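You operate a simulated robot arm through the tools that you are given. There is no shell and no other tool. Be economical: measure what you need, move in short steps, check, and stop when the job is done.

Carry out the task below with a simulated robot arm. There is one attempt and no reset: what you move stays moved.

TASK
Weigh about 100 grams of beans from the brown mug into the pink dish.
Fine: dish on the bench scale, zero it, then pour to within ten grams of 100; the mug goes back. Set down upright: brown mug.

Only the result counts: the job must be done as asked and must still hold three seconds after the hand-in. Knocking over, shifting, dropping, spilling or breaking anything else fails it.

THE ROBOT
A 7-joint arm with a two-finger parallel gripper, fixed in place. Base frame: the origin is at the foot of the arm, x ahead of it, y to its left, z up; the work surface is at about z = 860. Readings come in mm, rad, newtons and seconds.
With the tool pointing down near the work surface it reaches from about 240 to 680 mm from the base axis. Its first joint turns from -1.152 to 1.152 rad. Payload 2.4 kg.
The TCP is the grasp point between the finger pads, 30 mm short of the fingertips. In the tool frame z runs along the fingers and y along their closing line. The gripper opens to 94 mm. The fingers are 28 mm wide and 10 mm thick; the gripper's body (50 by 96 mm) begins 55 mm behind the TCP.
Orientation is that of the tool frame in the base frame, as a unit quaternion [w, x, y, z]. With the fingers straight down and closing along the base's y, the tool's x points along the base's -x, its y along +y and its z along -z.

THE INTERFACE
- The arm moves only by the tool move_arm. Its argument "moves" is text: rows parted by semicolons, each of 7 numbers parted by spaces: the closure in counts, from 0 (fully open) to 255 (shut), then the shift along the tool's x, y, z in m, then the turn, a rotation vector about the tool's x, y, z in rad. In form: hand x y z wx wy wz; .... A call has 1 to 8 rows; each row shifts and turns the commanded pose from where the row before left it, along the tool's axes as they then stand. Each row takes 0.2 s and may step no farther than 50 mm and 0.15 rad from the row before; otherwise, or with a gripper value out of range, the whole call is refused. Where a pose cannot be reached the arm comes as near as it can. A force on the tool above 40 N (or 10 N above the force at the start of the call, whichever is more), or a blocked arm, ends the call early, and 0.2 s more pass. Each finger travels about 153 mm/s and halts on what it meets, pressing with about 24 N; the grip force reading is that of the motor and also rises with nothing between the fingers. The clock runs only during rows and for 0.2 s after the last one: add rows that do not move to give the fingers time. The reply holds the time, the measured pose of the TCP, the force on the tool along the base axes, the opening and the grip force, in the units named above and with some noise, with the torque about the TCP (base axes, N m) and any sound that the robot's microphone picked up.
- Cameras (640 x 400 px; columns grow to the right, rows downward): "scene" is fixed at [52.1, 487.4, 1443.5]; the picture's right is [-0.59, -0.81, 0.00], its down [-0.45, 0.33, -0.83] and it looks along [0.67, -0.49, -0.55] (base axes); focal length 346 px, centre (320, 200). "wrist" rides on the gripper at [76, 14, -103] in the tool frame; the picture's right is [-0.18, 0.98, 0.00], its down [-0.75, -0.14, -0.64] and it looks along [-0.63, -0.12, 0.77] (tool axes); focal length 243 px, centre (320, 200). There is no depth. A picture from a camera that has moved, and an enlarged one, comes with that camera's place and axes in the base frame and with its lens.
- get_image(camera): a new picture of that camera. It takes no simulated time.
- zoom(camera, box): a new picture of the part [left, top, right, bottom] of that camera's present view, enlarged. It takes no simulated time.
- hand_in(): hands the job in; it is judged then, once.

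Go step by step. Nothing tells you positions but the pictures and the camera data: compare them with the known pose of the tool, close in by small moves and look again before you grip or let go. The budget is 120 turns and 84 pictures, counting those below and the enlarged ones. Unless the task says otherwise, let go and move clear before handing in, and close with one line.

The tools are called after "Emit:" by a JSON object that holds its "method" and its "body". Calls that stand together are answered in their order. move_arm: Moves the arm, as the interface text tells. Its arguments: {"type":"object","properties":{"moves":{"type":"string"}},"required":["moves"]} The other tools are called the same way: get_image (camera) takes a picture; zoom (camera, box) takes an enlarged picture of a part of a camera's view; hand_in () hands the job in.

At the start:

```text
clock: 0.0
eef_pos: [369.7, -174.4, 1214.7]
tool_rot: [0.002, 0.0, 1.0, 0.001]
force: [-0.4, -0.5, 0.0]
moment: [-0.02, 0.0, 0.03]
finger_gap: 94.3
gripper_force: 0.0
```

scene: 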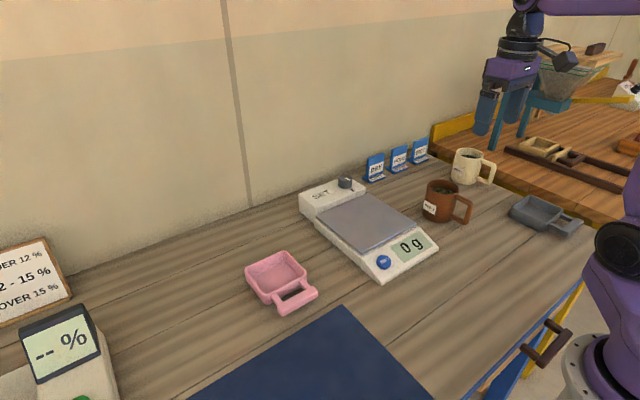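
wrist: 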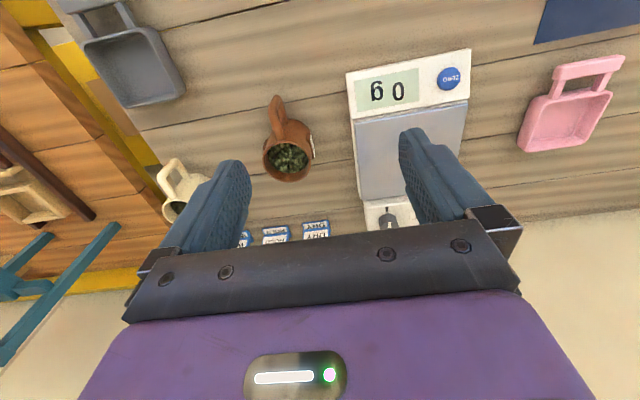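

I can see the pink dish at about (570, 230), the scale at about (560, -40) with a blue button, and the brown mug at about (500, -265) with its handle towards the robot. I'll look closer before moving.

Emit:
{"method": "zoom", "body": {"camera": "scene", "box": [230, 140, 490, 320]}}

Emit:
{"method": "zoom", "body": {"camera": "wrist", "box": [240, 30, 640, 250]}}

```text
2.22 times, centred on (360, 230) of scene
camera zoom: at [52.1, 487.4, 1443.5], right [-0.59, -0.81, 0.0], down [-0.45, 0.33, -0.83], along [0.67, -0.49, -0.55], focal length 768 px, centre (231, 133)
```

zoom: 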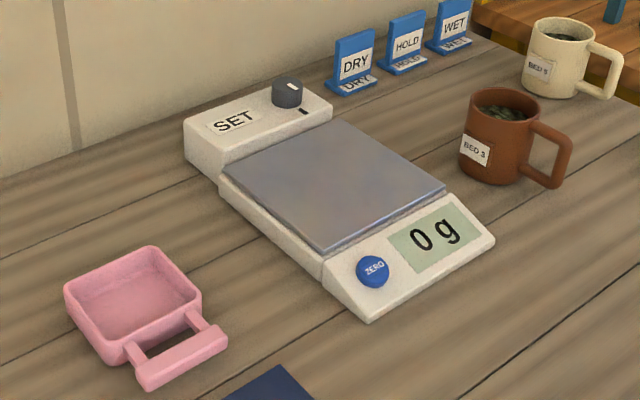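

```text
1.60 times, centred on (440, 140) of wrist
camera zoom: at [294.1, -159.1, 1316.1], right [0.18, 0.98, 0.0], down [0.75, -0.14, 0.64], along [0.63, -0.12, -0.77], focal length 388 px, centre (128, 296)
```

zoom: 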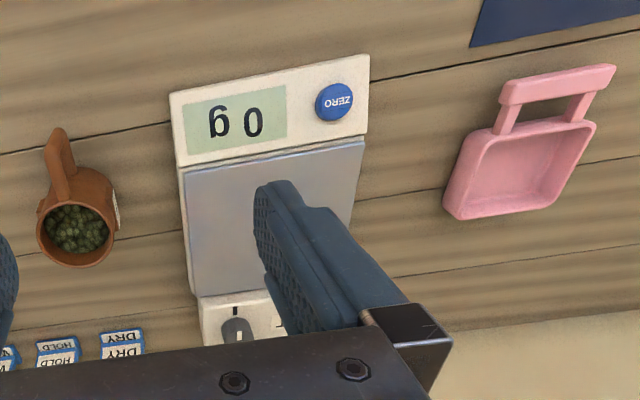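

The dish's crossbar is at about (457, 246, 885), and the scale platform is centred near (570, -41, 895). The zero button is at about (432, 25). I'll move over to the dish first.

Emit:
{"method": "move_arm", "body": {"moves": "0 -0.009 0.045 0.005 0 0 0;0 -0.009 0.045 0.005 0 0 0;0 -0.009 0.045 0.005 0 0 0;0 -0.009 0.045 0.005 0 0 0;0 -0.009 0.045 0.005 0 0 0;0 -0.009 0.045 0.005 0 0 0;0 -0.009 0.045 0.005 0 0 0;0 -0.009 0.045 0.005 0 0 0"}}

Emit:
{"method": "move_arm", "body": {"moves": "0 0 0.02 0.02 0 0 0;0 -0.006 0.04 0.02 0 0 -0.15;0 0 0 0 0 0 -0.15;0 0 0 0 0 0 -0.15;0 0 0 0 0 0 -0.15;0 0 0 0 0 0 -0.15;0 0 0 0 0 0 -0.15;0 0 0 0 0 0 -0.15"}}

Emit:
{"method": "move_arm", "body": {"moves": "0 0 0 0.03 0 0 -0.15;0 0 0 0.03 0 0 -0.15;0 0 0 0.03 0 0 -0.15;0 0 0 0.03 0 0 -0.07"}}

Emit:
{"method": "get_image", "body": {"camera": "wrist"}}

```text
clock: 1.8
eef_pos: [442.6, 187.0, 1172.6]
tool_rot: [0.0, -0.001, 1.0, 0.001]
force: [0.1, -0.8, -0.5]
moment: [-0.02, 0.02, 0.03]
finger_gap: 94.1
gripper_force: 0.1
```

```text
clock: 3.6
eef_pos: [448.0, 246.1, 1133.6]
tool_rot: [0.001, -0.502, 0.865, 0.001]
force: [0.3, 0.6, -0.7]
moment: [0.02, -0.01, -0.02]
finger_gap: 93.7
gripper_force: 0.0
```

```text
clock: 4.6
eef_pos: [448.9, 248.2, 1013.7]
tool_rot: [-0.002, 0.707, -0.707, 0.001]
force: [-0.3, 0.2, -0.3]
moment: [-0.02, 0.01, 0.01]
finger_gap: 93.9
gripper_force: 0.1
```

```text
79 pictures are left
camera wrist: at [434.9, 171.3, 1116.4], right [-0.98, 0.18, 0.0], down [0.14, 0.75, 0.64], along [0.12, 0.63, -0.76], focal length 243 px, centre (320, 200)
```

wrist: 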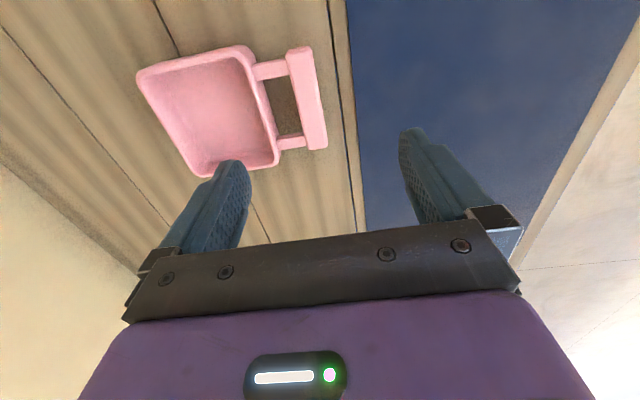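

The crossbar runs from (459, 200) to (461, 292), about 16 mm thick, with about 25 mm of gap to the dish body. I'll pre-close to about 26 mm, lower part way and check.

Emit:
{"method": "move_arm", "body": {"moves": "186 0.002 -0.013 0.02 0 0 0;186 0 0 0.035 0 0 0;186 0 0 0 0 0 0;186 0 0 0 0 0 0"}}

Emit:
{"method": "get_image", "body": {"camera": "wrist"}}

Emit:
{"method": "zoom", "body": {"camera": "scene", "box": [200, 180, 400, 320]}}

```text
clock: 5.6
eef_pos: [461.8, 245.1, 959.7]
tool_rot: [0.002, -0.707, 0.707, -0.001]
force: [0.1, -0.4, -0.2]
moment: [-0.02, 0.01, 0.01]
finger_gap: 25.6
gripper_force: 0.1
```

```text
78 pictures are left
camera wrist: at [447.3, 168.9, 1062.9], right [-0.98, 0.19, 0.0], down [0.14, 0.75, 0.64], along [0.12, 0.63, -0.77], focal length 243 px, centre (320, 200)
```

wrist: 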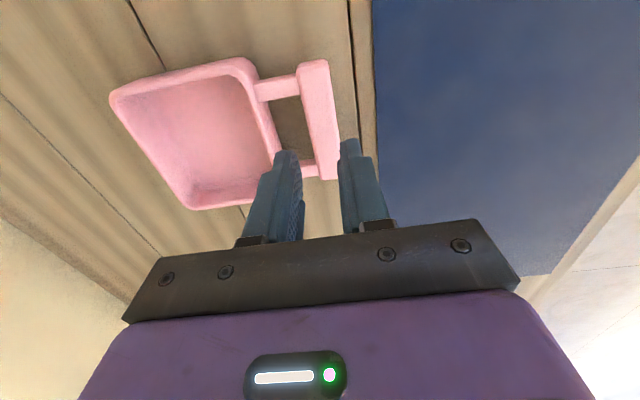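

```text
2.86 times, centred on (300, 250) of scene
camera zoom: at [52.1, 487.4, 1443.5], right [-0.59, -0.81, 0.0], down [-0.45, 0.33, -0.83], along [0.67, -0.49, -0.55], focal length 987 px, centre (377, 57)
```

zoom: 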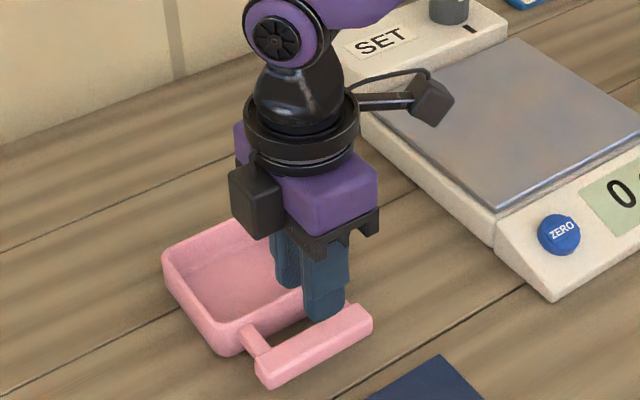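

The fingers straddle the bar as intended. I'll lower to TCP z≈896, so the tips are at about 866, and close.

Emit:
{"method": "move_arm", "body": {"moves": "186 0 -0.001 0.03 0 0 0;186 0 0 0.02 0 0 0;186 0 0 0.013 0 0 0;186 0 0 0 0 0 0"}}

Emit:
{"method": "zoom", "body": {"camera": "scene", "box": [200, 180, 400, 320]}}

```text
clock: 6.4
eef_pos: [464.1, 245.4, 908.3]
tool_rot: [-0.004, 0.707, -0.707, 0.001]
force: [-2.8, -0.9, 12.0]
moment: [-0.13, 0.25, 0.01]
finger_gap: 27.0
gripper_force: 1.2
stopped in row 3: the force on the tool passed its limit at 64 N (the readings are from after the stop); the commanded pose is now the measured one
```

```text
2.86 times, centred on (300, 250) of scene
camera zoom: at [51.8, 487.3, 1443.5], right [-0.59, -0.81, 0.0], down [-0.45, 0.33, -0.83], along [0.67, -0.49, -0.55], focal length 987 px, centre (377, 57)
```

zoom: 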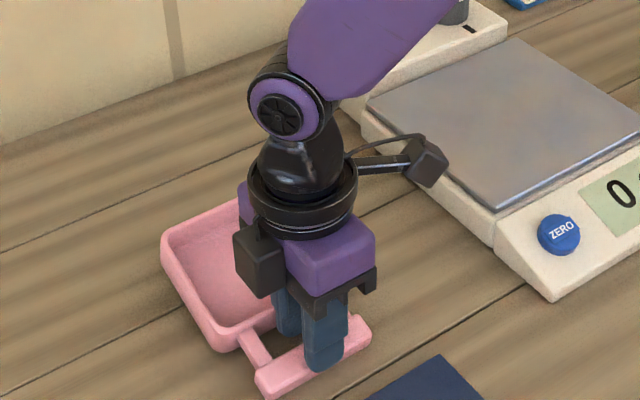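

The outer finger landed on the bar (top at z≈878), so the bar's centre is nearer x≈459. I'll back up a little, shift, and retry.

Emit:
{"method": "move_arm", "body": {"moves": "186 0 0 -0.02 0 0 0;178 0 0.005 0 0 0 0;178 0 0 0 0 0 0"}}

Emit:
{"method": "zoom", "body": {"camera": "wrist", "box": [200, 20, 440, 200]}}

```text
clock: 7.2
eef_pos: [458.7, 245.5, 926.8]
tool_rot: [-0.004, 0.707, -0.707, 0.001]
force: [-0.2, -0.7, -0.5]
moment: [0.01, 0.01, -0.01]
finger_gap: 28.3
gripper_force: 0.0
```

```text
2.22 times, centred on (320, 110) of wrist
camera zoom: at [443.8, 169.0, 1029.5], right [-0.98, 0.18, -0.01], down [0.14, 0.75, 0.65], along [0.12, 0.63, -0.76], focal length 539 px, centre (320, 400)
```

zoom: 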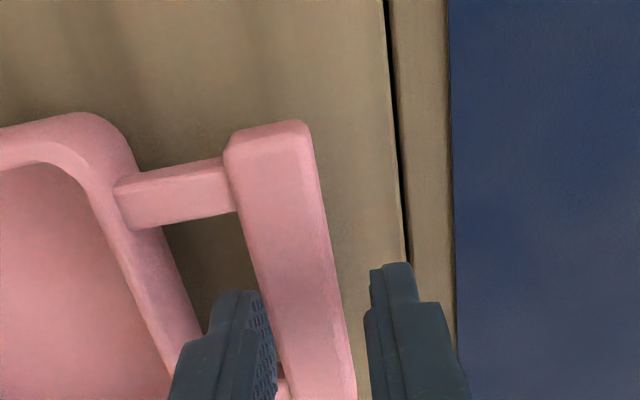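

Emit:
{"method": "move_arm", "body": {"moves": "178 0 0 0.012 0 0 0;178 0 0 0.01 0 0 0;178 0 0 0.008 0 0 0;178 0 0 0 0 0 0"}}

Emit:
{"method": "zoom", "body": {"camera": "wrist", "box": [200, 20, 440, 200]}}

```text
clock: 7.8
eef_pos: [460.8, 246.1, 911.8]
tool_rot: [0.007, -0.707, 0.707, -0.002]
force: [-2.4, -1.0, 10.8]
moment: [-0.25, -0.13, -0.08]
finger_gap: 26.9
gripper_force: 0.1
stopped in row 2: the force on the tool passed its limit at 57 N (the readings are from after the stop); the commanded pose is now the measured one
```

```text
2.22 times, centred on (320, 110) of wrist
camera zoom: at [445.7, 169.4, 1014.9], right [-0.98, 0.18, -0.01], down [0.13, 0.75, 0.65], along [0.13, 0.64, -0.76], focal length 539 px, centre (320, 400)
```

zoom: 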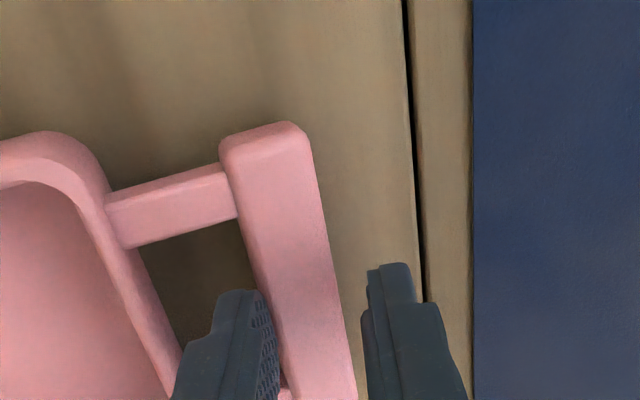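

Judging from the pictures at this close range, the bar spans x≈457–478 and the body starts near 497, so the inner finger is what caught. I'll back up, centre at x≈468 with a 31 mm opening, and look again.

Emit:
{"method": "move_arm", "body": {"moves": "178 0 0 -0.02 0 0 0;171 0 -0.008 0 0 0 0;171 0 0 0 0 0 0"}}

Emit:
{"method": "zoom", "body": {"camera": "wrist", "box": [200, 20, 440, 200]}}

Emit:
{"method": "zoom", "body": {"camera": "scene", "box": [230, 230, 350, 320]}}

```text
clock: 8.6
eef_pos: [467.9, 246.3, 932.1]
tool_rot: [-0.007, 0.707, -0.707, 0.002]
force: [-0.6, 0.1, -0.2]
moment: [0.02, 0.0, -0.02]
finger_gap: 30.7
gripper_force: 0.1
```

```text
2.22 times, centred on (320, 110) of wrist
camera zoom: at [453.6, 169.4, 1034.5], right [-0.98, 0.18, -0.01], down [0.13, 0.75, 0.65], along [0.13, 0.64, -0.76], focal length 539 px, centre (320, 400)
```

zoom: 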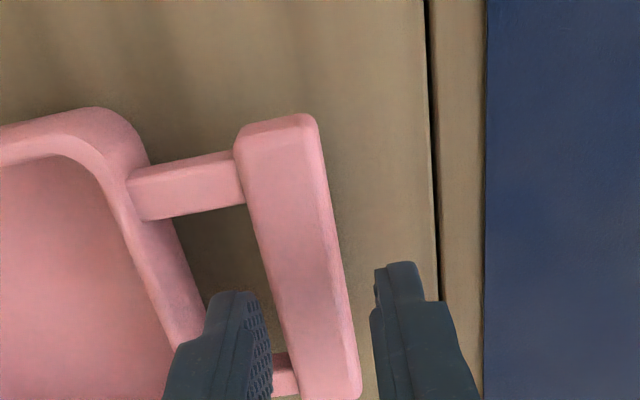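

```text
4.44 times, centred on (290, 275) of scene
camera zoom: at [52.1, 487.4, 1443.5], right [-0.59, -0.81, 0.0], down [-0.45, 0.33, -0.83], along [0.67, -0.49, -0.55], focal length 1536 px, centre (453, -133)
```

zoom: 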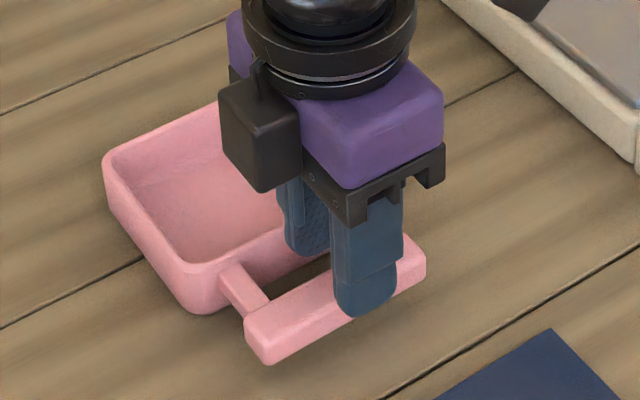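

The bar's centre is about 4–5 mm further out than the finger midline, because the dish shifted slightly. I'll correct that and re-lower gently.

Emit:
{"method": "move_arm", "body": {"moves": "168 -0.004 -0.005 0 0 0 0;168 0 0 0.008 0 0 0;168 0 0 0 0 0 0"}}

Emit:
{"method": "zoom", "body": {"camera": "wrist", "box": [200, 20, 440, 200]}}

```text
clock: 9.3
eef_pos: [474.0, 251.2, 924.1]
tool_rot: [0.007, -0.707, 0.707, -0.002]
force: [0.4, -0.1, -1.2]
moment: [-0.02, 0.01, 0.01]
finger_gap: 31.9
gripper_force: 0.1
```

```text
2.22 times, centred on (320, 110) of wrist
camera zoom: at [458.8, 173.3, 1026.7], right [-0.98, 0.18, -0.01], down [0.13, 0.75, 0.65], along [0.13, 0.64, -0.76], focal length 539 px, centre (320, 400)
```

zoom: 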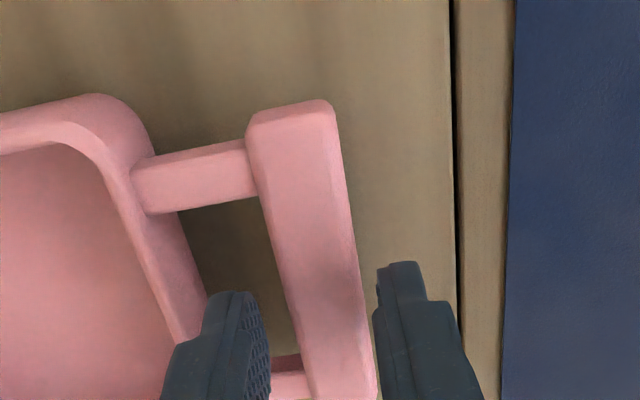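

Emit:
{"method": "move_arm", "body": {"moves": "168 0 0 0.008 0 0 0;168 0 0 0.008 0 0 0;168 0 0 0.008 0 0 0;168 0 0 0.002 0 0 0;168 0 0 0 0 0 0"}}

Emit:
{"method": "zoom", "body": {"camera": "wrist", "box": [200, 20, 440, 200]}}

```text
clock: 10.6
eef_pos: [473.3, 250.1, 897.6]
tool_rot: [-0.007, 0.707, -0.707, 0.002]
force: [-0.4, 1.0, -0.2]
moment: [0.0, 0.0, 0.01]
finger_gap: 32.4
gripper_force: 0.0
```

```text
2.22 times, centred on (320, 110) of wrist
camera zoom: at [458.8, 173.3, 1000.4], right [-0.98, 0.18, -0.01], down [0.13, 0.75, 0.65], along [0.13, 0.64, -0.76], focal length 539 px, centre (320, 400)
```

zoom: 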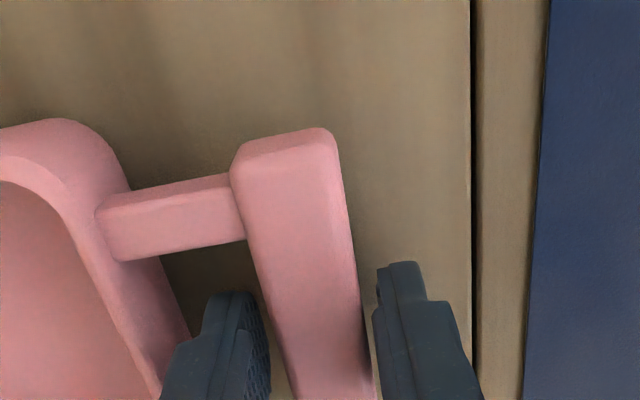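

The fingers are now around the bar with no contact. I'll close and give a small test lift.

Emit:
{"method": "move_arm", "body": {"moves": "255 0 0 0 0 0 0;255 0 0 0 0 0 0;255 0 0 0 0 0 0;255 0 0 -0.01 0 0 0;255 0 0 -0.02 0 0 0;255 0 0 -0.03 0 0 0"}}

Emit:
{"method": "get_image", "body": {"camera": "scene"}}

```text
clock: 11.9
eef_pos: [473.3, 249.6, 958.4]
tool_rot: [-0.007, 0.708, -0.706, 0.002]
force: [0.1, -0.7, -0.4]
moment: [0.0, 0.11, 0.05]
finger_gap: 21.2
gripper_force: 24.0
```

```text
69 pictures are left
```

scene: 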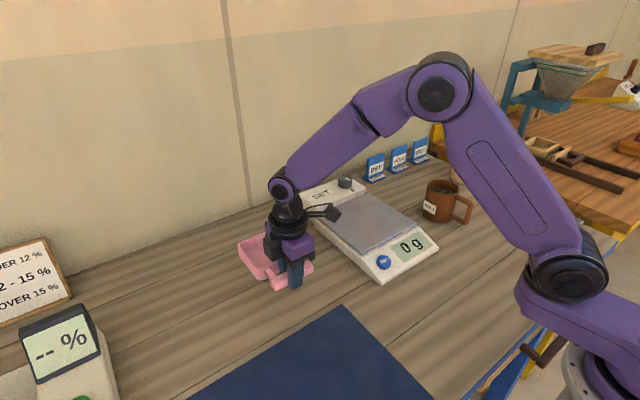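

The dish is held. I'll carry it at height to over the scale platform, with the bar at about (495, -41).

Emit:
{"method": "move_arm", "body": {"moves": "255 0 0 -0.025 0 0 0;255 0.045 -0.004 0 0 0 0;255 0.049 -0.004 0 0 0 0;255 0.049 -0.004 0 0 0 0;255 0.049 -0.004 0 0 0 0;255 0.049 -0.004 0 0 0 0;255 0.049 -0.002 0 0 0 0;255 0 0 0 0 0 0"}}

Emit:
{"method": "get_image", "body": {"camera": "wrist"}}

Emit:
{"method": "zoom", "body": {"camera": "scene", "box": [230, 140, 490, 320]}}

```text
clock: 13.8
eef_pos: [494.3, -41.1, 980.6]
tool_rot: [0.007, -0.707, 0.707, -0.002]
force: [-0.1, -0.2, -0.7]
moment: [0.01, 0.08, -0.02]
finger_gap: 21.3
gripper_force: 24.3
```

```text
68 pictures are left
camera wrist: at [480.9, -117.4, 1083.1], right [-0.98, 0.18, -0.01], down [0.13, 0.75, 0.65], along [0.13, 0.64, -0.76], focal length 243 px, centre (320, 200)
```

wrist: 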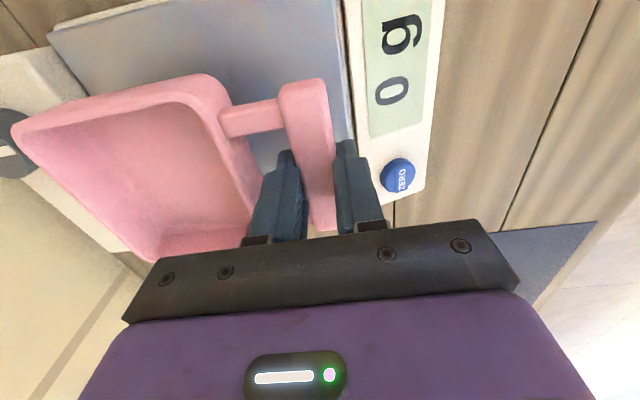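

```text
2.22 times, centred on (360, 230) of scene
camera zoom: at [52.1, 487.4, 1443.5], right [-0.59, -0.81, 0.0], down [-0.45, 0.33, -0.83], along [0.67, -0.49, -0.55], focal length 768 px, centre (231, 133)
```

zoom: 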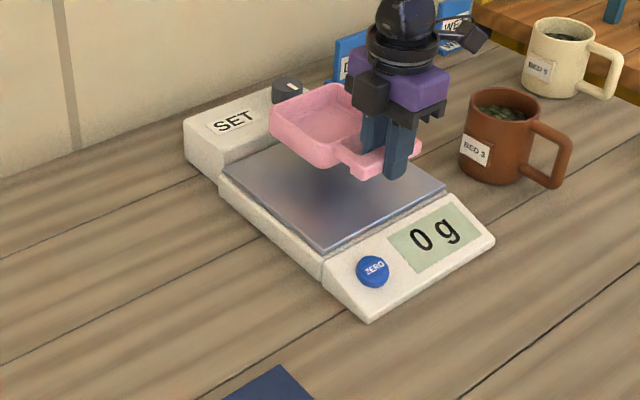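

The dish hovers over the platform. I'll lower to just above it, then in small steps until contact.

Emit:
{"method": "move_arm", "body": {"moves": "255 0 0 0.02 0 0 0;255 0 0 0.015 0 0 0;255 0 0 0.004 0 0 0;255 0 0 0.003 0 0 0;255 0 0 0 0 0 0"}}

Emit:
{"method": "zoom", "body": {"camera": "scene", "box": [290, 150, 450, 290]}}

```text
clock: 14.9
eef_pos: [496.2, -40.9, 940.3]
tool_rot: [0.008, -0.707, 0.707, -0.002]
force: [-5.4, 0.2, 18.3]
moment: [-0.04, -0.57, 0.03]
finger_gap: 21.6
gripper_force: 24.0
```

```text
2.86 times, centred on (370, 220) of scene
camera zoom: at [51.6, 487.5, 1443.5], right [-0.59, -0.81, 0.0], down [-0.45, 0.33, -0.83], along [0.67, -0.49, -0.55], focal length 987 px, centre (177, 143)
```

zoom: 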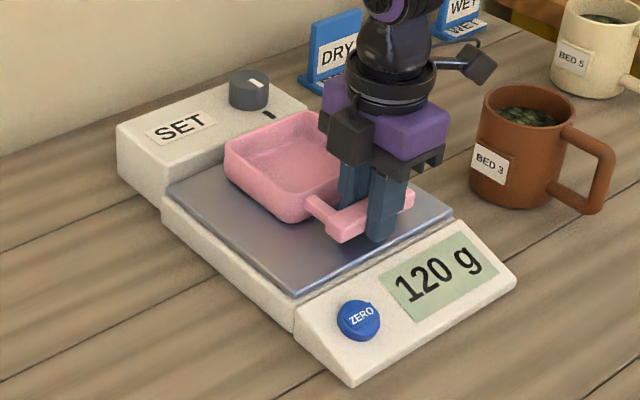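

The dish is in contact and the display reads 120 g. I'll ease off the force, open slightly and rise clear.

Emit:
{"method": "move_arm", "body": {"moves": "255 0 0 -0.002 0 0 0;168 0 0 0 0 0 0;168 0 0 0 0 0 0;168 0 0 -0.01 0 0 0;168 0 0 -0.02 0 0 0;168 0 0 -0.03 0 0 0;168 0 0 -0.04 0 0 0"}}

Emit:
{"method": "zoom", "body": {"camera": "scene", "box": [290, 150, 450, 290]}}

Emit:
{"method": "get_image", "body": {"camera": "wrist"}}

```text
clock: 16.6
eef_pos: [492.2, -41.2, 1041.6]
tool_rot: [-0.007, 0.707, -0.707, 0.002]
force: [-0.6, 0.3, 0.3]
moment: [-0.02, 0.01, 0.0]
finger_gap: 31.9
gripper_force: 0.0
```

```text
2.86 times, centred on (370, 220) of scene
camera zoom: at [52.0, 487.4, 1443.5], right [-0.59, -0.81, 0.0], down [-0.45, 0.33, -0.83], along [0.67, -0.49, -0.55], focal length 987 px, centre (177, 143)
```

zoom: 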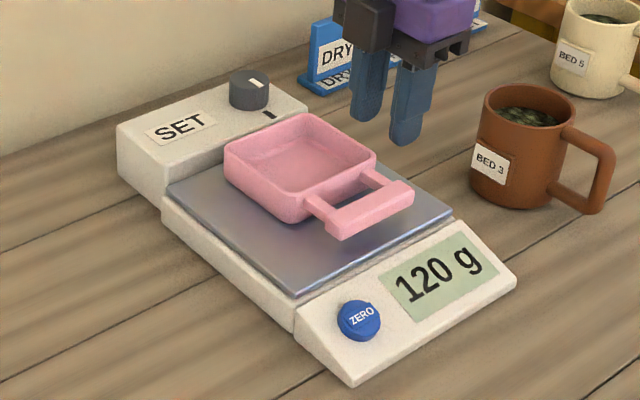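

```text
64 pictures are left
camera wrist: at [478.1, -118.4, 1143.9], right [-0.98, 0.18, -0.01], down [0.13, 0.75, 0.65], along [0.13, 0.64, -0.76], focal length 243 px, centre (320, 200)
```

wrist: 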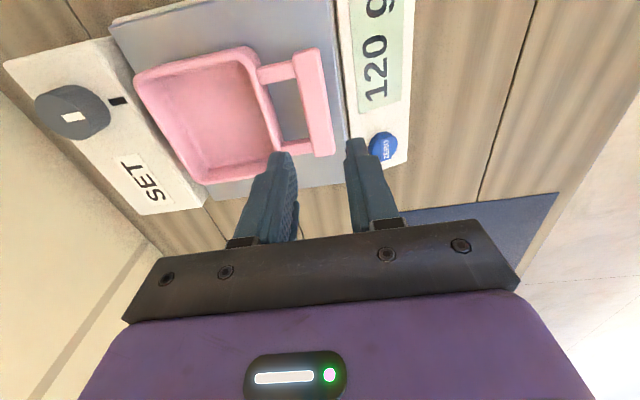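

The dish rests on the scale at 120 g. Next I'll close the fingers and go over the ZERO button at about (433, 27).

Emit:
{"method": "move_arm", "body": {"moves": "255 -0.034 0.03 0 0 0 0;255 -0.034 0.029 0 0 0 0;255 0 0 0.04 0 0 0;255 0 0 0.04 0 0 0;255 0 0 0.01 0 0 0;255 0 0 0 0 0 0"}}

Emit:
{"method": "zoom", "body": {"camera": "scene", "box": [290, 150, 450, 290]}}

Emit:
{"method": "get_image", "body": {"camera": "wrist"}}

```text
clock: 17.9
eef_pos: [436.5, 27.0, 951.4]
tool_rot: [0.007, -0.707, 0.707, -0.002]
force: [-0.6, 0.9, 0.9]
moment: [-0.02, -0.02, -0.02]
finger_gap: 0.2
gripper_force: 24.3
```

```text
2.86 times, centred on (370, 220) of scene
camera zoom: at [52.1, 487.4, 1443.5], right [-0.59, -0.81, 0.0], down [-0.45, 0.33, -0.83], along [0.67, -0.49, -0.55], focal length 987 px, centre (177, 143)
```

zoom: 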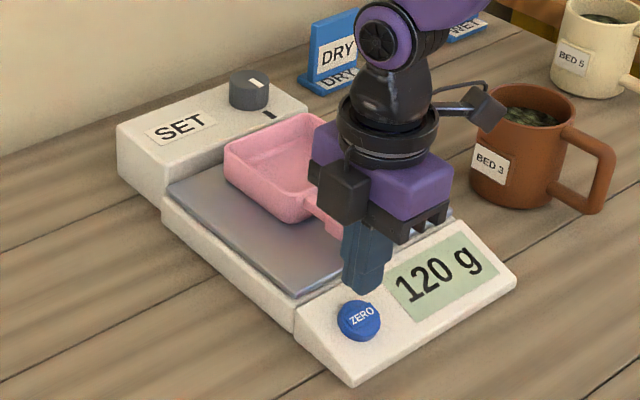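

```text
62 pictures are left
camera wrist: at [421.2, -49.3, 1053.4], right [-0.98, 0.18, -0.01], down [0.13, 0.75, 0.65], along [0.13, 0.64, -0.76], focal length 243 px, centre (320, 200)
```

wrist: 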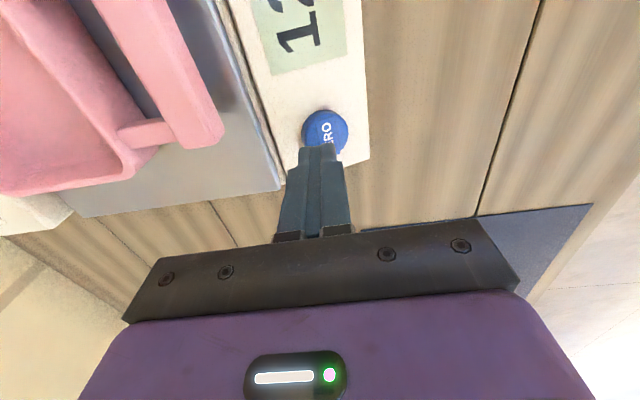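

Aligned within about 3 mm. I'll press down in small steps.

Emit:
{"method": "move_arm", "body": {"moves": "255 0 0.002 0.02 0 0 0;255 0 0 0.006 0 0 0;255 0 0 0.003 0 0 0;255 0 0 0.003 0 0 0;255 0 0 0 0 0 0"}}

Emit:
{"method": "zoom", "body": {"camera": "scene", "box": [340, 210, 450, 290]}}

```text
clock: 19.1
eef_pos: [434.6, 28.2, 919.4]
tool_rot: [0.008, -0.707, 0.707, -0.003]
force: [0.7, -1.5, 24.3]
moment: [-0.06, -0.27, -0.06]
finger_gap: 0.0
gripper_force: 24.2
heard: click
```

```text
5.00 times, centred on (395, 250) of scene
camera zoom: at [51.7, 487.4, 1443.5], right [-0.59, -0.81, 0.0], down [-0.45, 0.33, -0.83], along [0.67, -0.49, -0.55], focal length 1727 px, centre (-55, -50)
```

zoom: 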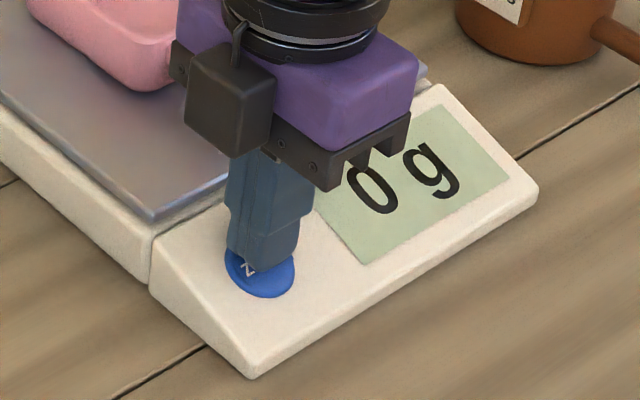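

The scale clicked and reads 0 g. I'll rise, turn back to the standard orientation and move to view the mug handle.

Emit:
{"method": "move_arm", "body": {"moves": "255 0 0 -0.03 0 0 0;255 0 0 -0.05 0 0 0;200 0 0 -0.05 0 0 0.15;100 0 0 -0.03 0 0 0.15;0 0 0 0 0 0 0.15;0 0 0 0 0 0 0.15;0 0 0 0 0 0 0.15;0 0 0 0 0 0 0.15"}}

Emit:
{"method": "move_arm", "body": {"moves": "0 0 0 0 0 0 0.15;0 0 0 0 0 0 0.15;0 0 0 0 0 0 0.15;0 0 0 0 0 0 0.15;0 0 0 0 0 0 0.07;0 0.01 -0.04 0 0 0 0;0 0.01 -0.048 0 0 0 0;0 0.01 -0.048 0 0 0 0"}}

Emit:
{"method": "move_arm", "body": {"moves": "0 0.01 -0.048 0 0 0 0;0 0.01 -0.048 0 0 0 0;0 0.01 -0.048 0 0 0 0;0 0.04 -0.01 0 0 0 0;0 0 0 0 0 0 0"}}

Emit:
{"method": "get_image", "body": {"camera": "wrist"}}

Emit:
{"method": "get_image", "body": {"camera": "scene"}}

```text
clock: 20.9
eef_pos: [432.7, 26.3, 1080.0]
tool_rot: [0.007, -0.327, 0.945, 0.001]
force: [-0.1, -0.5, -0.3]
moment: [0.0, 0.01, 0.0]
finger_gap: 93.9
gripper_force: 0.1
```

```text
clock: 22.8
eef_pos: [402.2, -111.5, 1076.7]
tool_rot: [0.007, 0.0, 1.0, 0.004]
force: [0.5, 0.6, 0.4]
moment: [0.02, -0.03, 0.02]
finger_gap: 93.8
gripper_force: 0.1
```

```text
clock: 23.9
eef_pos: [332.3, -264.2, 1077.4]
tool_rot: [0.006, -0.001, 1.0, 0.003]
force: [0.4, 0.2, 0.0]
moment: [0.02, -0.02, -0.01]
finger_gap: 94.0
gripper_force: 0.0
```

```text
60 pictures are left
camera wrist: at [255.3, -250.4, 1178.9], right [0.18, 0.98, 0.01], down [0.75, -0.14, 0.65], along [0.64, -0.11, -0.76], focal length 243 px, centre (320, 200)
```

wrist: 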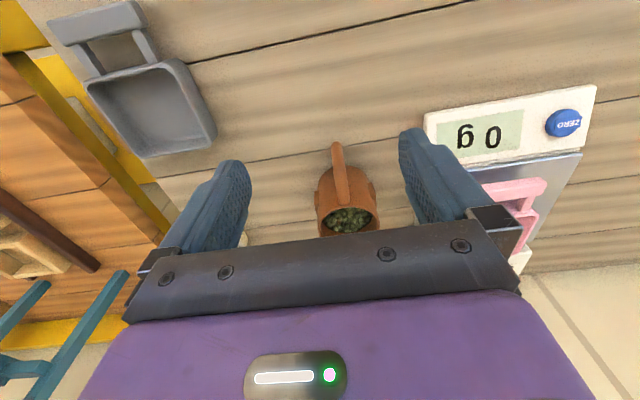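

```text
59 pictures are left
```

scene: 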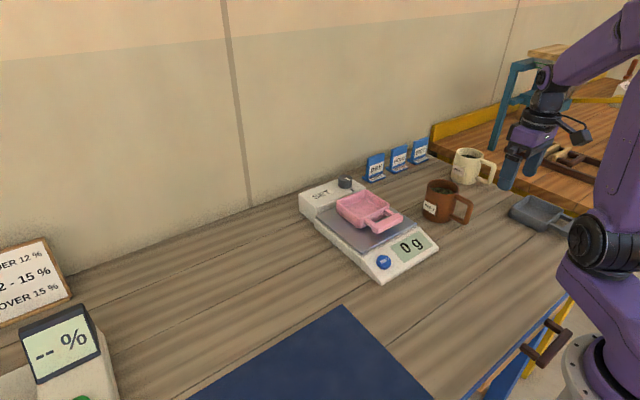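

Emit:
{"method": "zoom", "body": {"camera": "wrist", "box": [280, 130, 420, 240]}}

Emit:
{"method": "zoom", "body": {"camera": "scene", "box": [400, 160, 490, 240]}}

```text
3.64 times, centred on (350, 185) of wrist
camera zoom: at [255.3, -250.4, 1178.9], right [0.18, 0.98, 0.01], down [0.75, -0.14, 0.65], along [0.64, -0.11, -0.76], focal length 882 px, centre (211, 254)
```

zoom: 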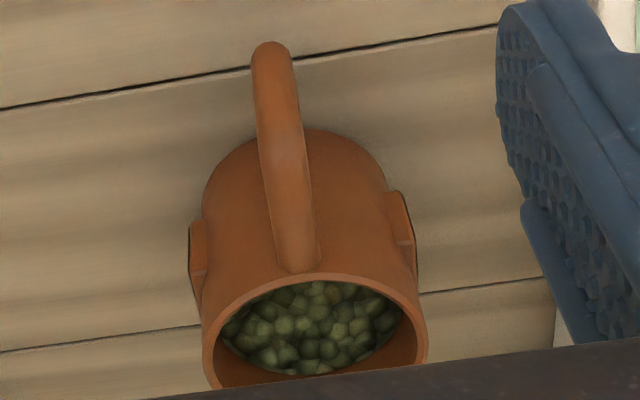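

```text
5.00 times, centred on (445, 200) of scene
camera zoom: at [52.1, 487.4, 1443.5], right [-0.59, -0.81, 0.0], down [-0.45, 0.33, -0.83], along [0.67, -0.49, -0.55], focal length 1727 px, centre (-305, 200)
```

zoom: 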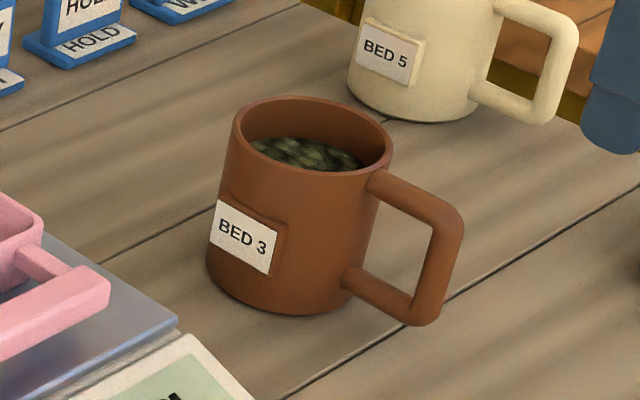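

The handle lies in the plane y≈-255, pointing toward -x. Its outer vertical bar is at about x=421, z 878–940, and the rim is at z≈952. I'll pitch the tool forward by 60° here first.

Emit:
{"method": "move_arm", "body": {"moves": "0 0 0 0 0 -0.15 0;0 0 0 0 0 -0.15 0;0 0 0 0 0 -0.15 0;0 0 0 0 0 -0.15 0;0 0 0 0 0 -0.15 0;0 0 0 0 0 -0.15 0;0 0 0 0 0 -0.15 0;0 0 0 0 0 0 0"}}

Emit:
{"method": "get_image", "body": {"camera": "wrist"}}

Emit:
{"method": "get_image", "body": {"camera": "scene"}}

```text
clock: 25.8
eef_pos: [334.0, -263.8, 1075.5]
tool_rot: [0.508, 0.001, 0.862, 0.004]
force: [0.3, 0.9, -0.2]
moment: [0.0, 0.03, -0.01]
finger_gap: 94.1
gripper_force: 0.0
```

```text
56 pictures are left
camera wrist: at [207.2, -248.8, 1059.6], right [0.09, 0.98, 0.17], down [-0.2, -0.15, 0.97], along [0.98, -0.12, 0.18], focal length 243 px, centre (320, 200)
```

wrist: 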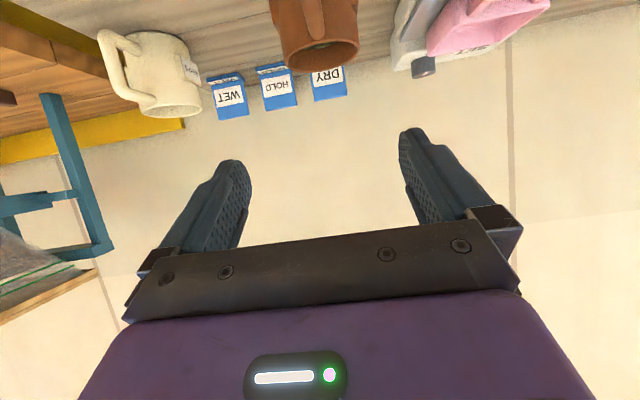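

```text
55 pictures are left
```

scene: 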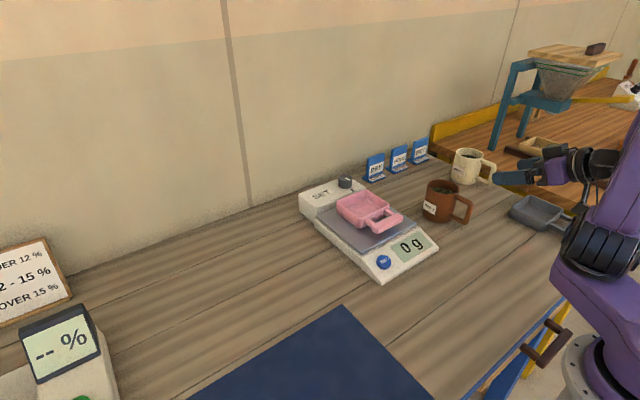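

The pitch is right. I'll go to the pre-grasp pose, about 80 mm back along the approach line from the handle, with the fingers at about 45 mm.

Emit:
{"method": "move_arm", "body": {"moves": "133 0.0343 0.003 0.0228 0 0 0;133 0.0343 0.003 0.0228 0 0 0;133 0.0343 0.003 0.0228 0 0 0;133 0 0 0 0 0 0"}}

Emit:
{"method": "get_image", "body": {"camera": "wrist"}}

Emit:
{"method": "zoom", "body": {"camera": "scene", "box": [400, 140, 560, 250]}}

```text
clock: 26.8
eef_pos: [343.0, -253.3, 952.0]
tool_rot: [0.507, 0.002, 0.862, 0.003]
force: [0.2, -0.1, 0.4]
moment: [0.02, -0.02, 0.05]
finger_gap: 45.1
gripper_force: 0.0
```

```text
54 pictures are left
camera wrist: at [216.7, -239.5, 937.0], right [0.09, 0.98, 0.17], down [-0.19, -0.15, 0.97], along [0.98, -0.12, 0.18], focal length 243 px, centre (320, 200)
```

wrist: 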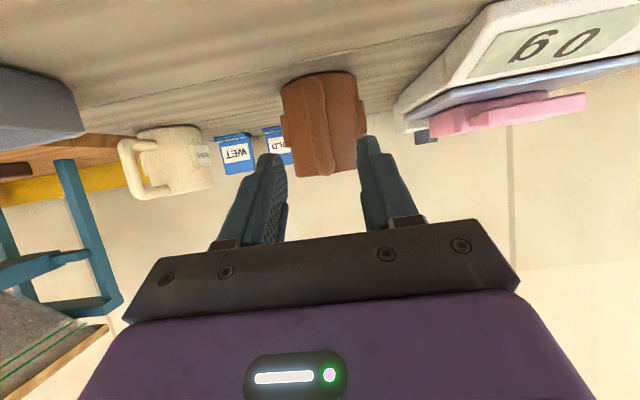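

```text
3.64 times, centred on (480, 195) of scene
camera zoom: at [52.0, 487.5, 1443.5], right [-0.59, -0.81, 0.0], down [-0.45, 0.33, -0.83], along [0.67, -0.49, -0.55], focal length 1256 px, centre (-262, 218)
```

zoom: 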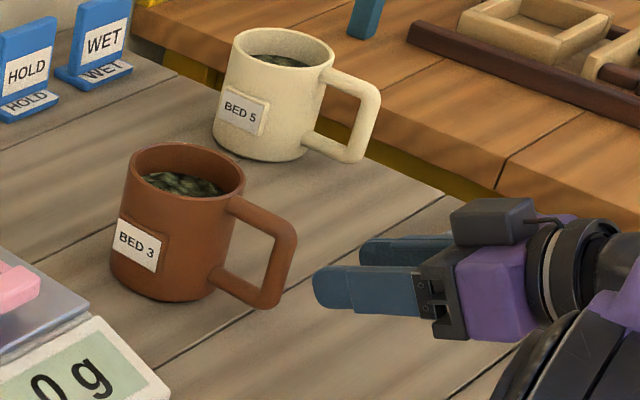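

The handle lines up between the fingers. I'll advance 60 mm along the approach and check.

Emit:
{"method": "move_arm", "body": {"moves": "133 0 -0.001 0.035 0 0 0;133 0 0 0.025 0 0 0;133 0 0 0 0 0 0"}}

Emit:
{"method": "zoom", "body": {"camera": "wrist", "box": [220, 20, 420, 220]}}

Emit:
{"method": "zoom", "body": {"camera": "scene", "box": [400, 160, 500, 240]}}

```text
clock: 27.6
eef_pos: [395.7, -253.8, 924.4]
tool_rot: [0.505, 0.002, 0.863, 0.003]
force: [0.3, 0.0, 0.4]
moment: [-0.01, 0.02, 0.01]
finger_gap: 45.0
gripper_force: 0.0
```

```text
2.00 times, centred on (320, 120) of wrist
camera zoom: at [269.2, -239.6, 907.9], right [0.09, 0.98, 0.17], down [-0.19, -0.15, 0.97], along [0.98, -0.12, 0.18], focal length 485 px, centre (320, 360)
```

zoom: 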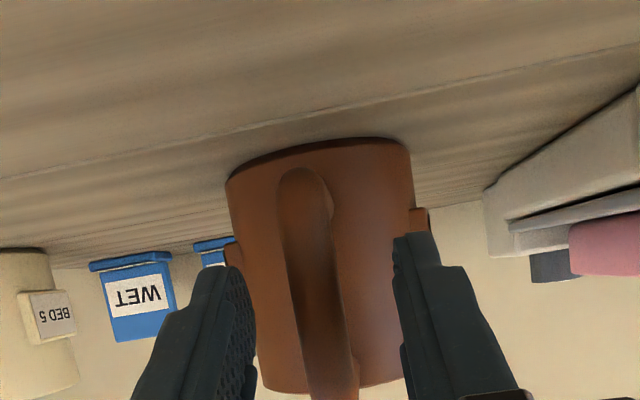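

```text
5.00 times, centred on (450, 200) of scene
camera zoom: at [52.1, 487.4, 1443.5], right [-0.59, -0.81, 0.0], down [-0.45, 0.33, -0.83], along [0.67, -0.49, -0.55], focal length 1727 px, centre (-330, 200)
```

zoom: 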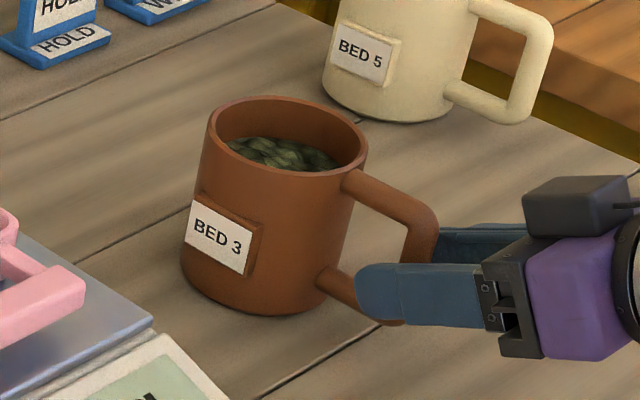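

Emit:
{"method": "move_arm", "body": {"moves": "133 0 -0.002 0.017 0 0 0;133 0 0 0 0 0 0;200 0 0 0 0 0 0;255 0 0 0 0 0 0;255 0 0 0 0 0 0;255 0 0 0 0 0 0"}}

Emit:
{"method": "zoom", "body": {"camera": "scene", "box": [400, 160, 500, 240]}}

Emit:
{"method": "zoom", "body": {"camera": "wrist", "box": [220, 20, 420, 220]}}

```text
clock: 28.9
eef_pos: [410.5, -255.3, 914.8]
tool_rot: [0.508, 0.001, 0.862, 0.003]
force: [1.2, 0.2, 0.2]
moment: [0.0, 0.0, 0.0]
finger_gap: 18.5
gripper_force: 23.7
```

```text
5.00 times, centred on (450, 200) of scene
camera zoom: at [52.1, 487.4, 1443.5], right [-0.59, -0.81, 0.0], down [-0.45, 0.33, -0.83], along [0.67, -0.49, -0.55], focal length 1727 px, centre (-330, 200)
```

zoom: 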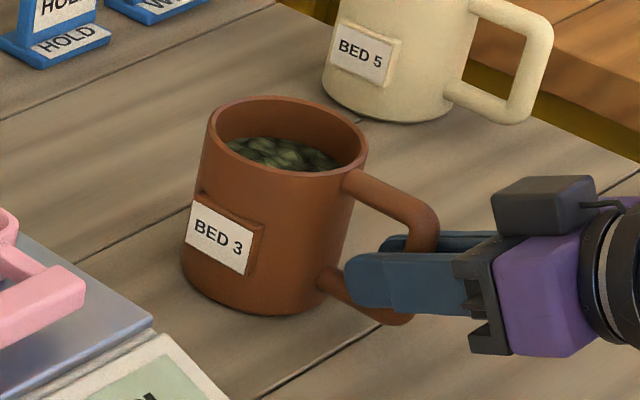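

```text
2.00 times, centred on (320, 120) of wrist
camera zoom: at [283.9, -241.3, 899.6], right [0.09, 0.98, 0.17], down [-0.19, -0.15, 0.97], along [0.98, -0.12, 0.18], focal length 485 px, centre (320, 360)
```

zoom: 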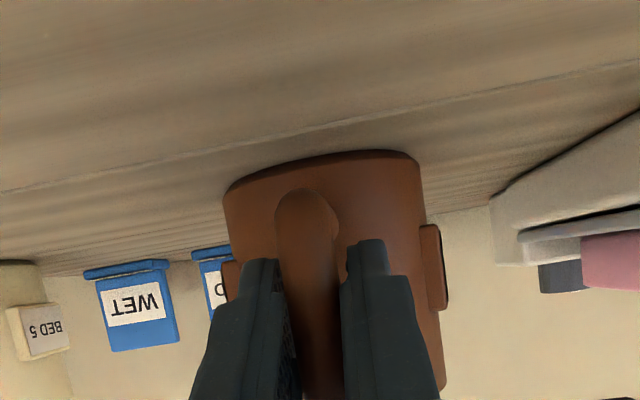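

The handle is gripped (18.5 mm). I'll do a small test lift and watch for sag; the home TCP is (410.5, -255.3, 914.8).

Emit:
{"method": "move_arm", "body": {"moves": "255 -0.0044 0 -0.0024 0 0 0;255 -0.0088 0 -0.0049 0 0 0;255 -0.0131 0 -0.0073 0 0 0;255 0 0 0 0 0 0;255 0 0 0 0 0 0"}}

Emit:
{"method": "zoom", "body": {"camera": "scene", "box": [400, 150, 500, 230]}}

```text
clock: 30.1
eef_pos: [410.4, -257.0, 944.2]
tool_rot: [0.506, 0.002, 0.863, 0.003]
force: [-0.8, 0.0, -2.6]
moment: [0.01, 0.26, 0.02]
finger_gap: 18.4
gripper_force: 24.0
```

```text
5.00 times, centred on (450, 190) of scene
camera zoom: at [52.1, 487.4, 1443.5], right [-0.59, -0.81, 0.0], down [-0.45, 0.33, -0.83], along [0.67, -0.49, -0.55], focal length 1727 px, centre (-330, 250)
```

zoom: 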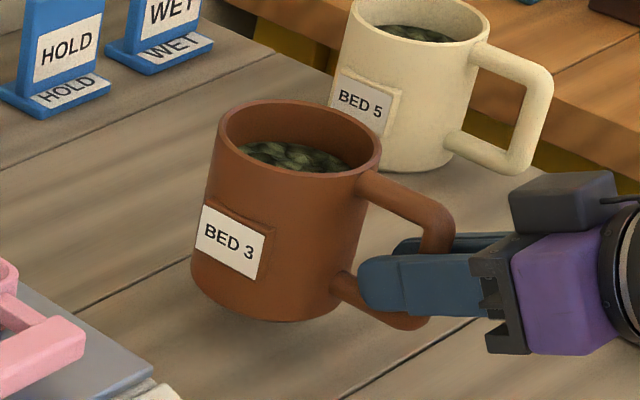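

The mug holds steady, about 0.3 kg in all. I'll raise it and carry it level to the pour start at TCP (534, -150, 1030).

Emit:
{"method": "move_arm", "body": {"moves": "255 -0.0376 0 -0.0209 0 0 0;255 -0.0376 0 -0.0209 0 0 0;255 -0.015 0.027 0.0271 0 0 0;255 -0.015 0.027 0.0271 0 0 0;255 -0.015 0.027 0.0271 0 0 0;255 -0.015 0.027 0.0271 0 0 0;255 0 0 0 0 0 0"}}

Emit:
{"method": "get_image", "body": {"camera": "scene"}}

Emit:
{"method": "get_image", "body": {"camera": "wrist"}}

```text
clock: 31.8
eef_pos: [533.9, -149.6, 1032.2]
tool_rot: [0.506, 0.001, 0.862, 0.003]
force: [-0.3, 0.0, -3.6]
moment: [0.01, 0.26, 0.01]
finger_gap: 18.5
gripper_force: 24.0
```

```text
47 pictures are left
```

scene: 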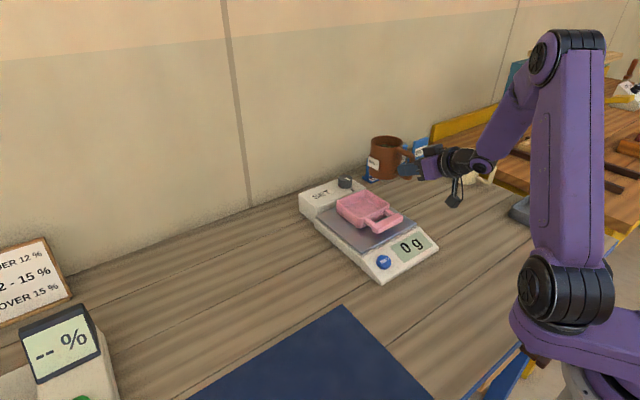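

```text
46 pictures are left
camera wrist: at [408.3, -135.1, 1015.6], right [0.09, 0.98, 0.17], down [-0.19, -0.15, 0.97], along [0.98, -0.12, 0.18], focal length 243 px, centre (320, 200)
```

wrist: 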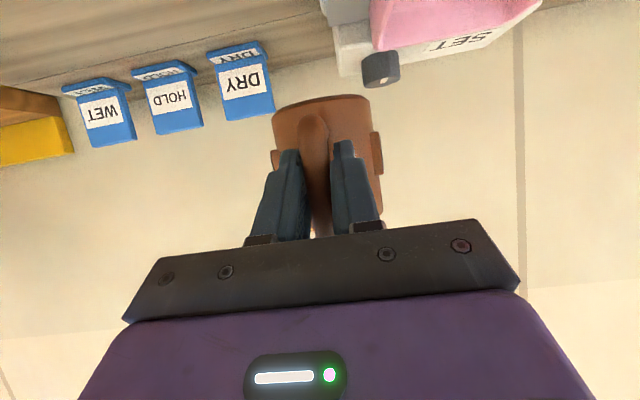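

Everything is clear and the display is visible. I'll start the roll of -0.75 rad toward +y.

Emit:
{"method": "move_arm", "body": {"moves": "255 0 0 0 0 0 -0.15;255 0 0 0 0 0 -0.15;255 0 0 0 0 0 -0.15;255 0 0 0 0 0 -0.15;255 0 0 0 0 0 -0.15;255 0 0 0 0 0 0"}}

Emit:
{"method": "zoom", "body": {"camera": "scene", "box": [310, 110, 470, 260]}}

```text
clock: 33.1
eef_pos: [541.7, -159.0, 1043.1]
tool_rot: [0.471, -0.316, 0.804, -0.18]
force: [-0.2, -0.3, -3.2]
moment: [-0.02, 0.25, -0.02]
finger_gap: 18.7
gripper_force: 23.9
out of reach, approached as far as the arm can: row 5
```

```text
2.67 times, centred on (390, 185) of scene
camera zoom: at [52.1, 487.4, 1443.5], right [-0.59, -0.81, 0.0], down [-0.45, 0.33, -0.83], along [0.67, -0.49, -0.55], focal length 921 px, centre (133, 240)
```

zoom: 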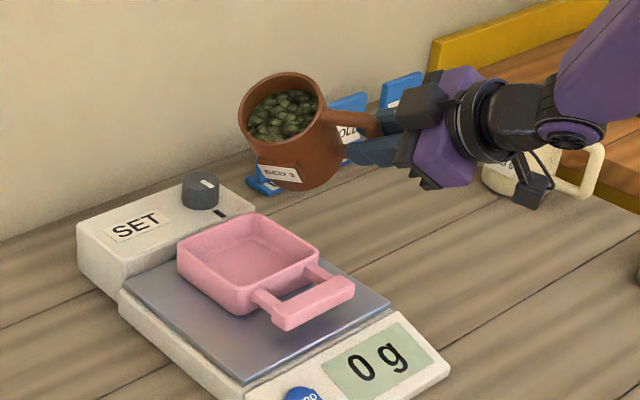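

The roll hits a reach limit, with no beans moved. Pouring forward by pitching the tool down and past vertical needs no roll, so I'll undo the roll and go that way instead.

Emit:
{"method": "move_arm", "body": {"moves": "255 0 0 0 0 0 0.15;255 0 0 0 0 0 0.15;255 0 0 0 0 0 0.15;255 0 0 0 0 0 0.15;255 0 0 0 0 0 0.15;255 0 0 0 0 0 0"}}

```text
clock: 34.5
eef_pos: [541.7, -158.5, 1041.5]
tool_rot: [0.506, 0.001, 0.862, 0.005]
force: [-0.4, 1.0, -2.8]
moment: [-0.02, 0.2, 0.03]
finger_gap: 18.4
gripper_force: 24.7
```

Emit:
{"method": "move_arm", "body": {"moves": "255 -0.0048 0.0375 -0.0244 0 0 0;255 -0.0048 0.0375 -0.0244 0 0 0;255 -0.0048 0.0375 -0.0244 0 0 0;255 0 0 0 0 0.1 0;255 0 0 0 0 0.1 0;255 0 0 0 0 0.1 0;255 0 0 0 0 0 0"}}

Emit:
{"method": "get_image", "body": {"camera": "scene"}}

```text
clock: 36.1
eef_pos: [483.9, -46.3, 1092.0]
tool_rot: [0.371, 0.001, 0.929, 0.003]
force: [-0.4, 0.6, -3.2]
moment: [0.01, 0.2, -0.03]
finger_gap: 18.5
gripper_force: 23.4
```

```text
44 pictures are left
```

scene: 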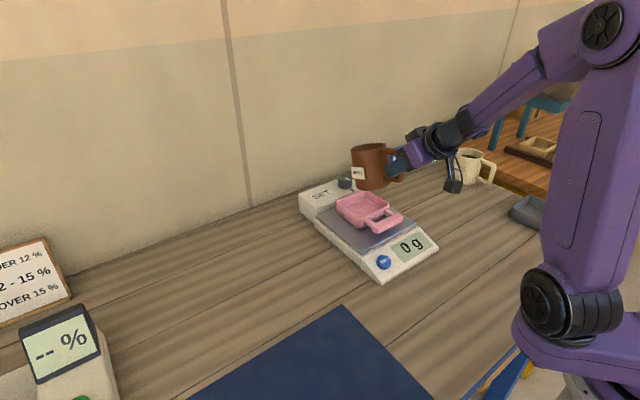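

Emit:
{"method": "zoom", "body": {"camera": "scene", "box": [310, 110, 470, 260]}}

```text
2.67 times, centred on (390, 185) of scene
camera zoom: at [52.1, 487.4, 1443.5], right [-0.59, -0.81, 0.0], down [-0.45, 0.33, -0.83], along [0.67, -0.49, -0.55], focal length 921 px, centre (133, 240)
```

zoom: 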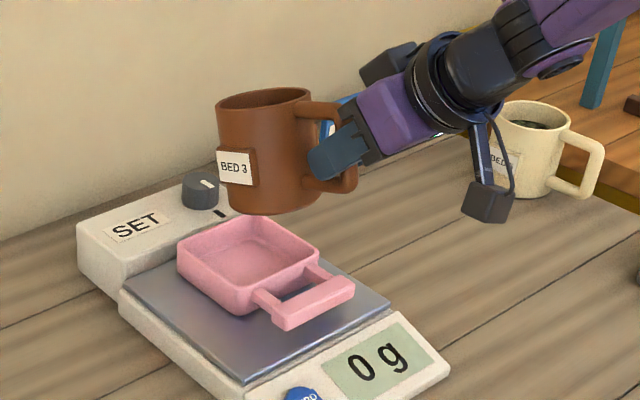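

The mug tilts forward as intended. I'll shift back 34 mm so the lip sits over the dish and continue to about 40°.

Emit:
{"method": "move_arm", "body": {"moves": "255 0.0246 0 -0.0235 0 0 0;255 0 0 0 0 0.1 0;255 0 0 0 0 0.1 0;255 0 0 0 0 0.1 0;255 0 0 0 0 0.1 0;255 0 0 0 0 0 0"}}

Emit:
{"method": "zoom", "body": {"camera": "scene", "box": [310, 110, 470, 260]}}

Emit:
{"method": "get_image", "body": {"camera": "wrist"}}

```text
clock: 37.5
eef_pos: [450.6, -45.8, 1091.6]
tool_rot: [0.18, 0.0, 0.984, 0.003]
force: [0.4, -0.1, -3.4]
moment: [-0.03, 0.16, 0.0]
finger_gap: 18.6
gripper_force: 24.0
```

```text
2.67 times, centred on (390, 185) of scene
camera zoom: at [52.1, 487.4, 1443.5], right [-0.59, -0.81, 0.0], down [-0.45, 0.33, -0.83], along [0.67, -0.49, -0.55], focal length 921 px, centre (133, 240)
```

zoom: 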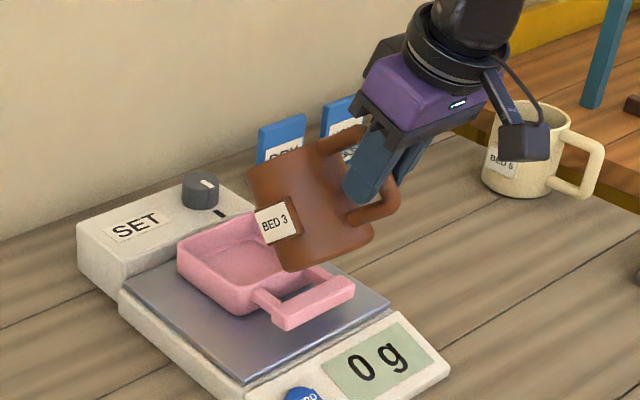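

```text
41 pictures are left
camera wrist: at [343.4, -31.8, 1160.8], right [0.17, 0.98, 0.07], down [0.48, -0.15, 0.87], along [0.86, -0.11, -0.5], focal length 243 px, centre (320, 200)
```

wrist: 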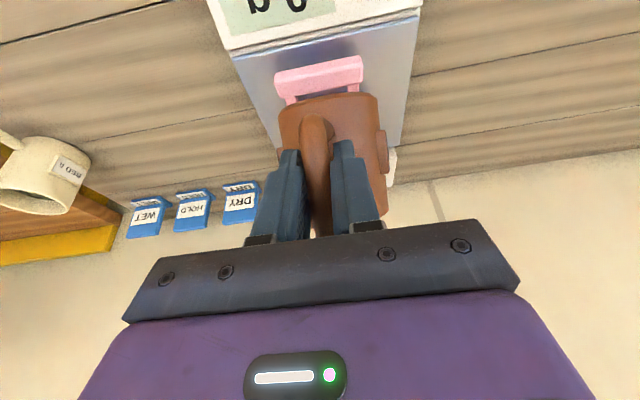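

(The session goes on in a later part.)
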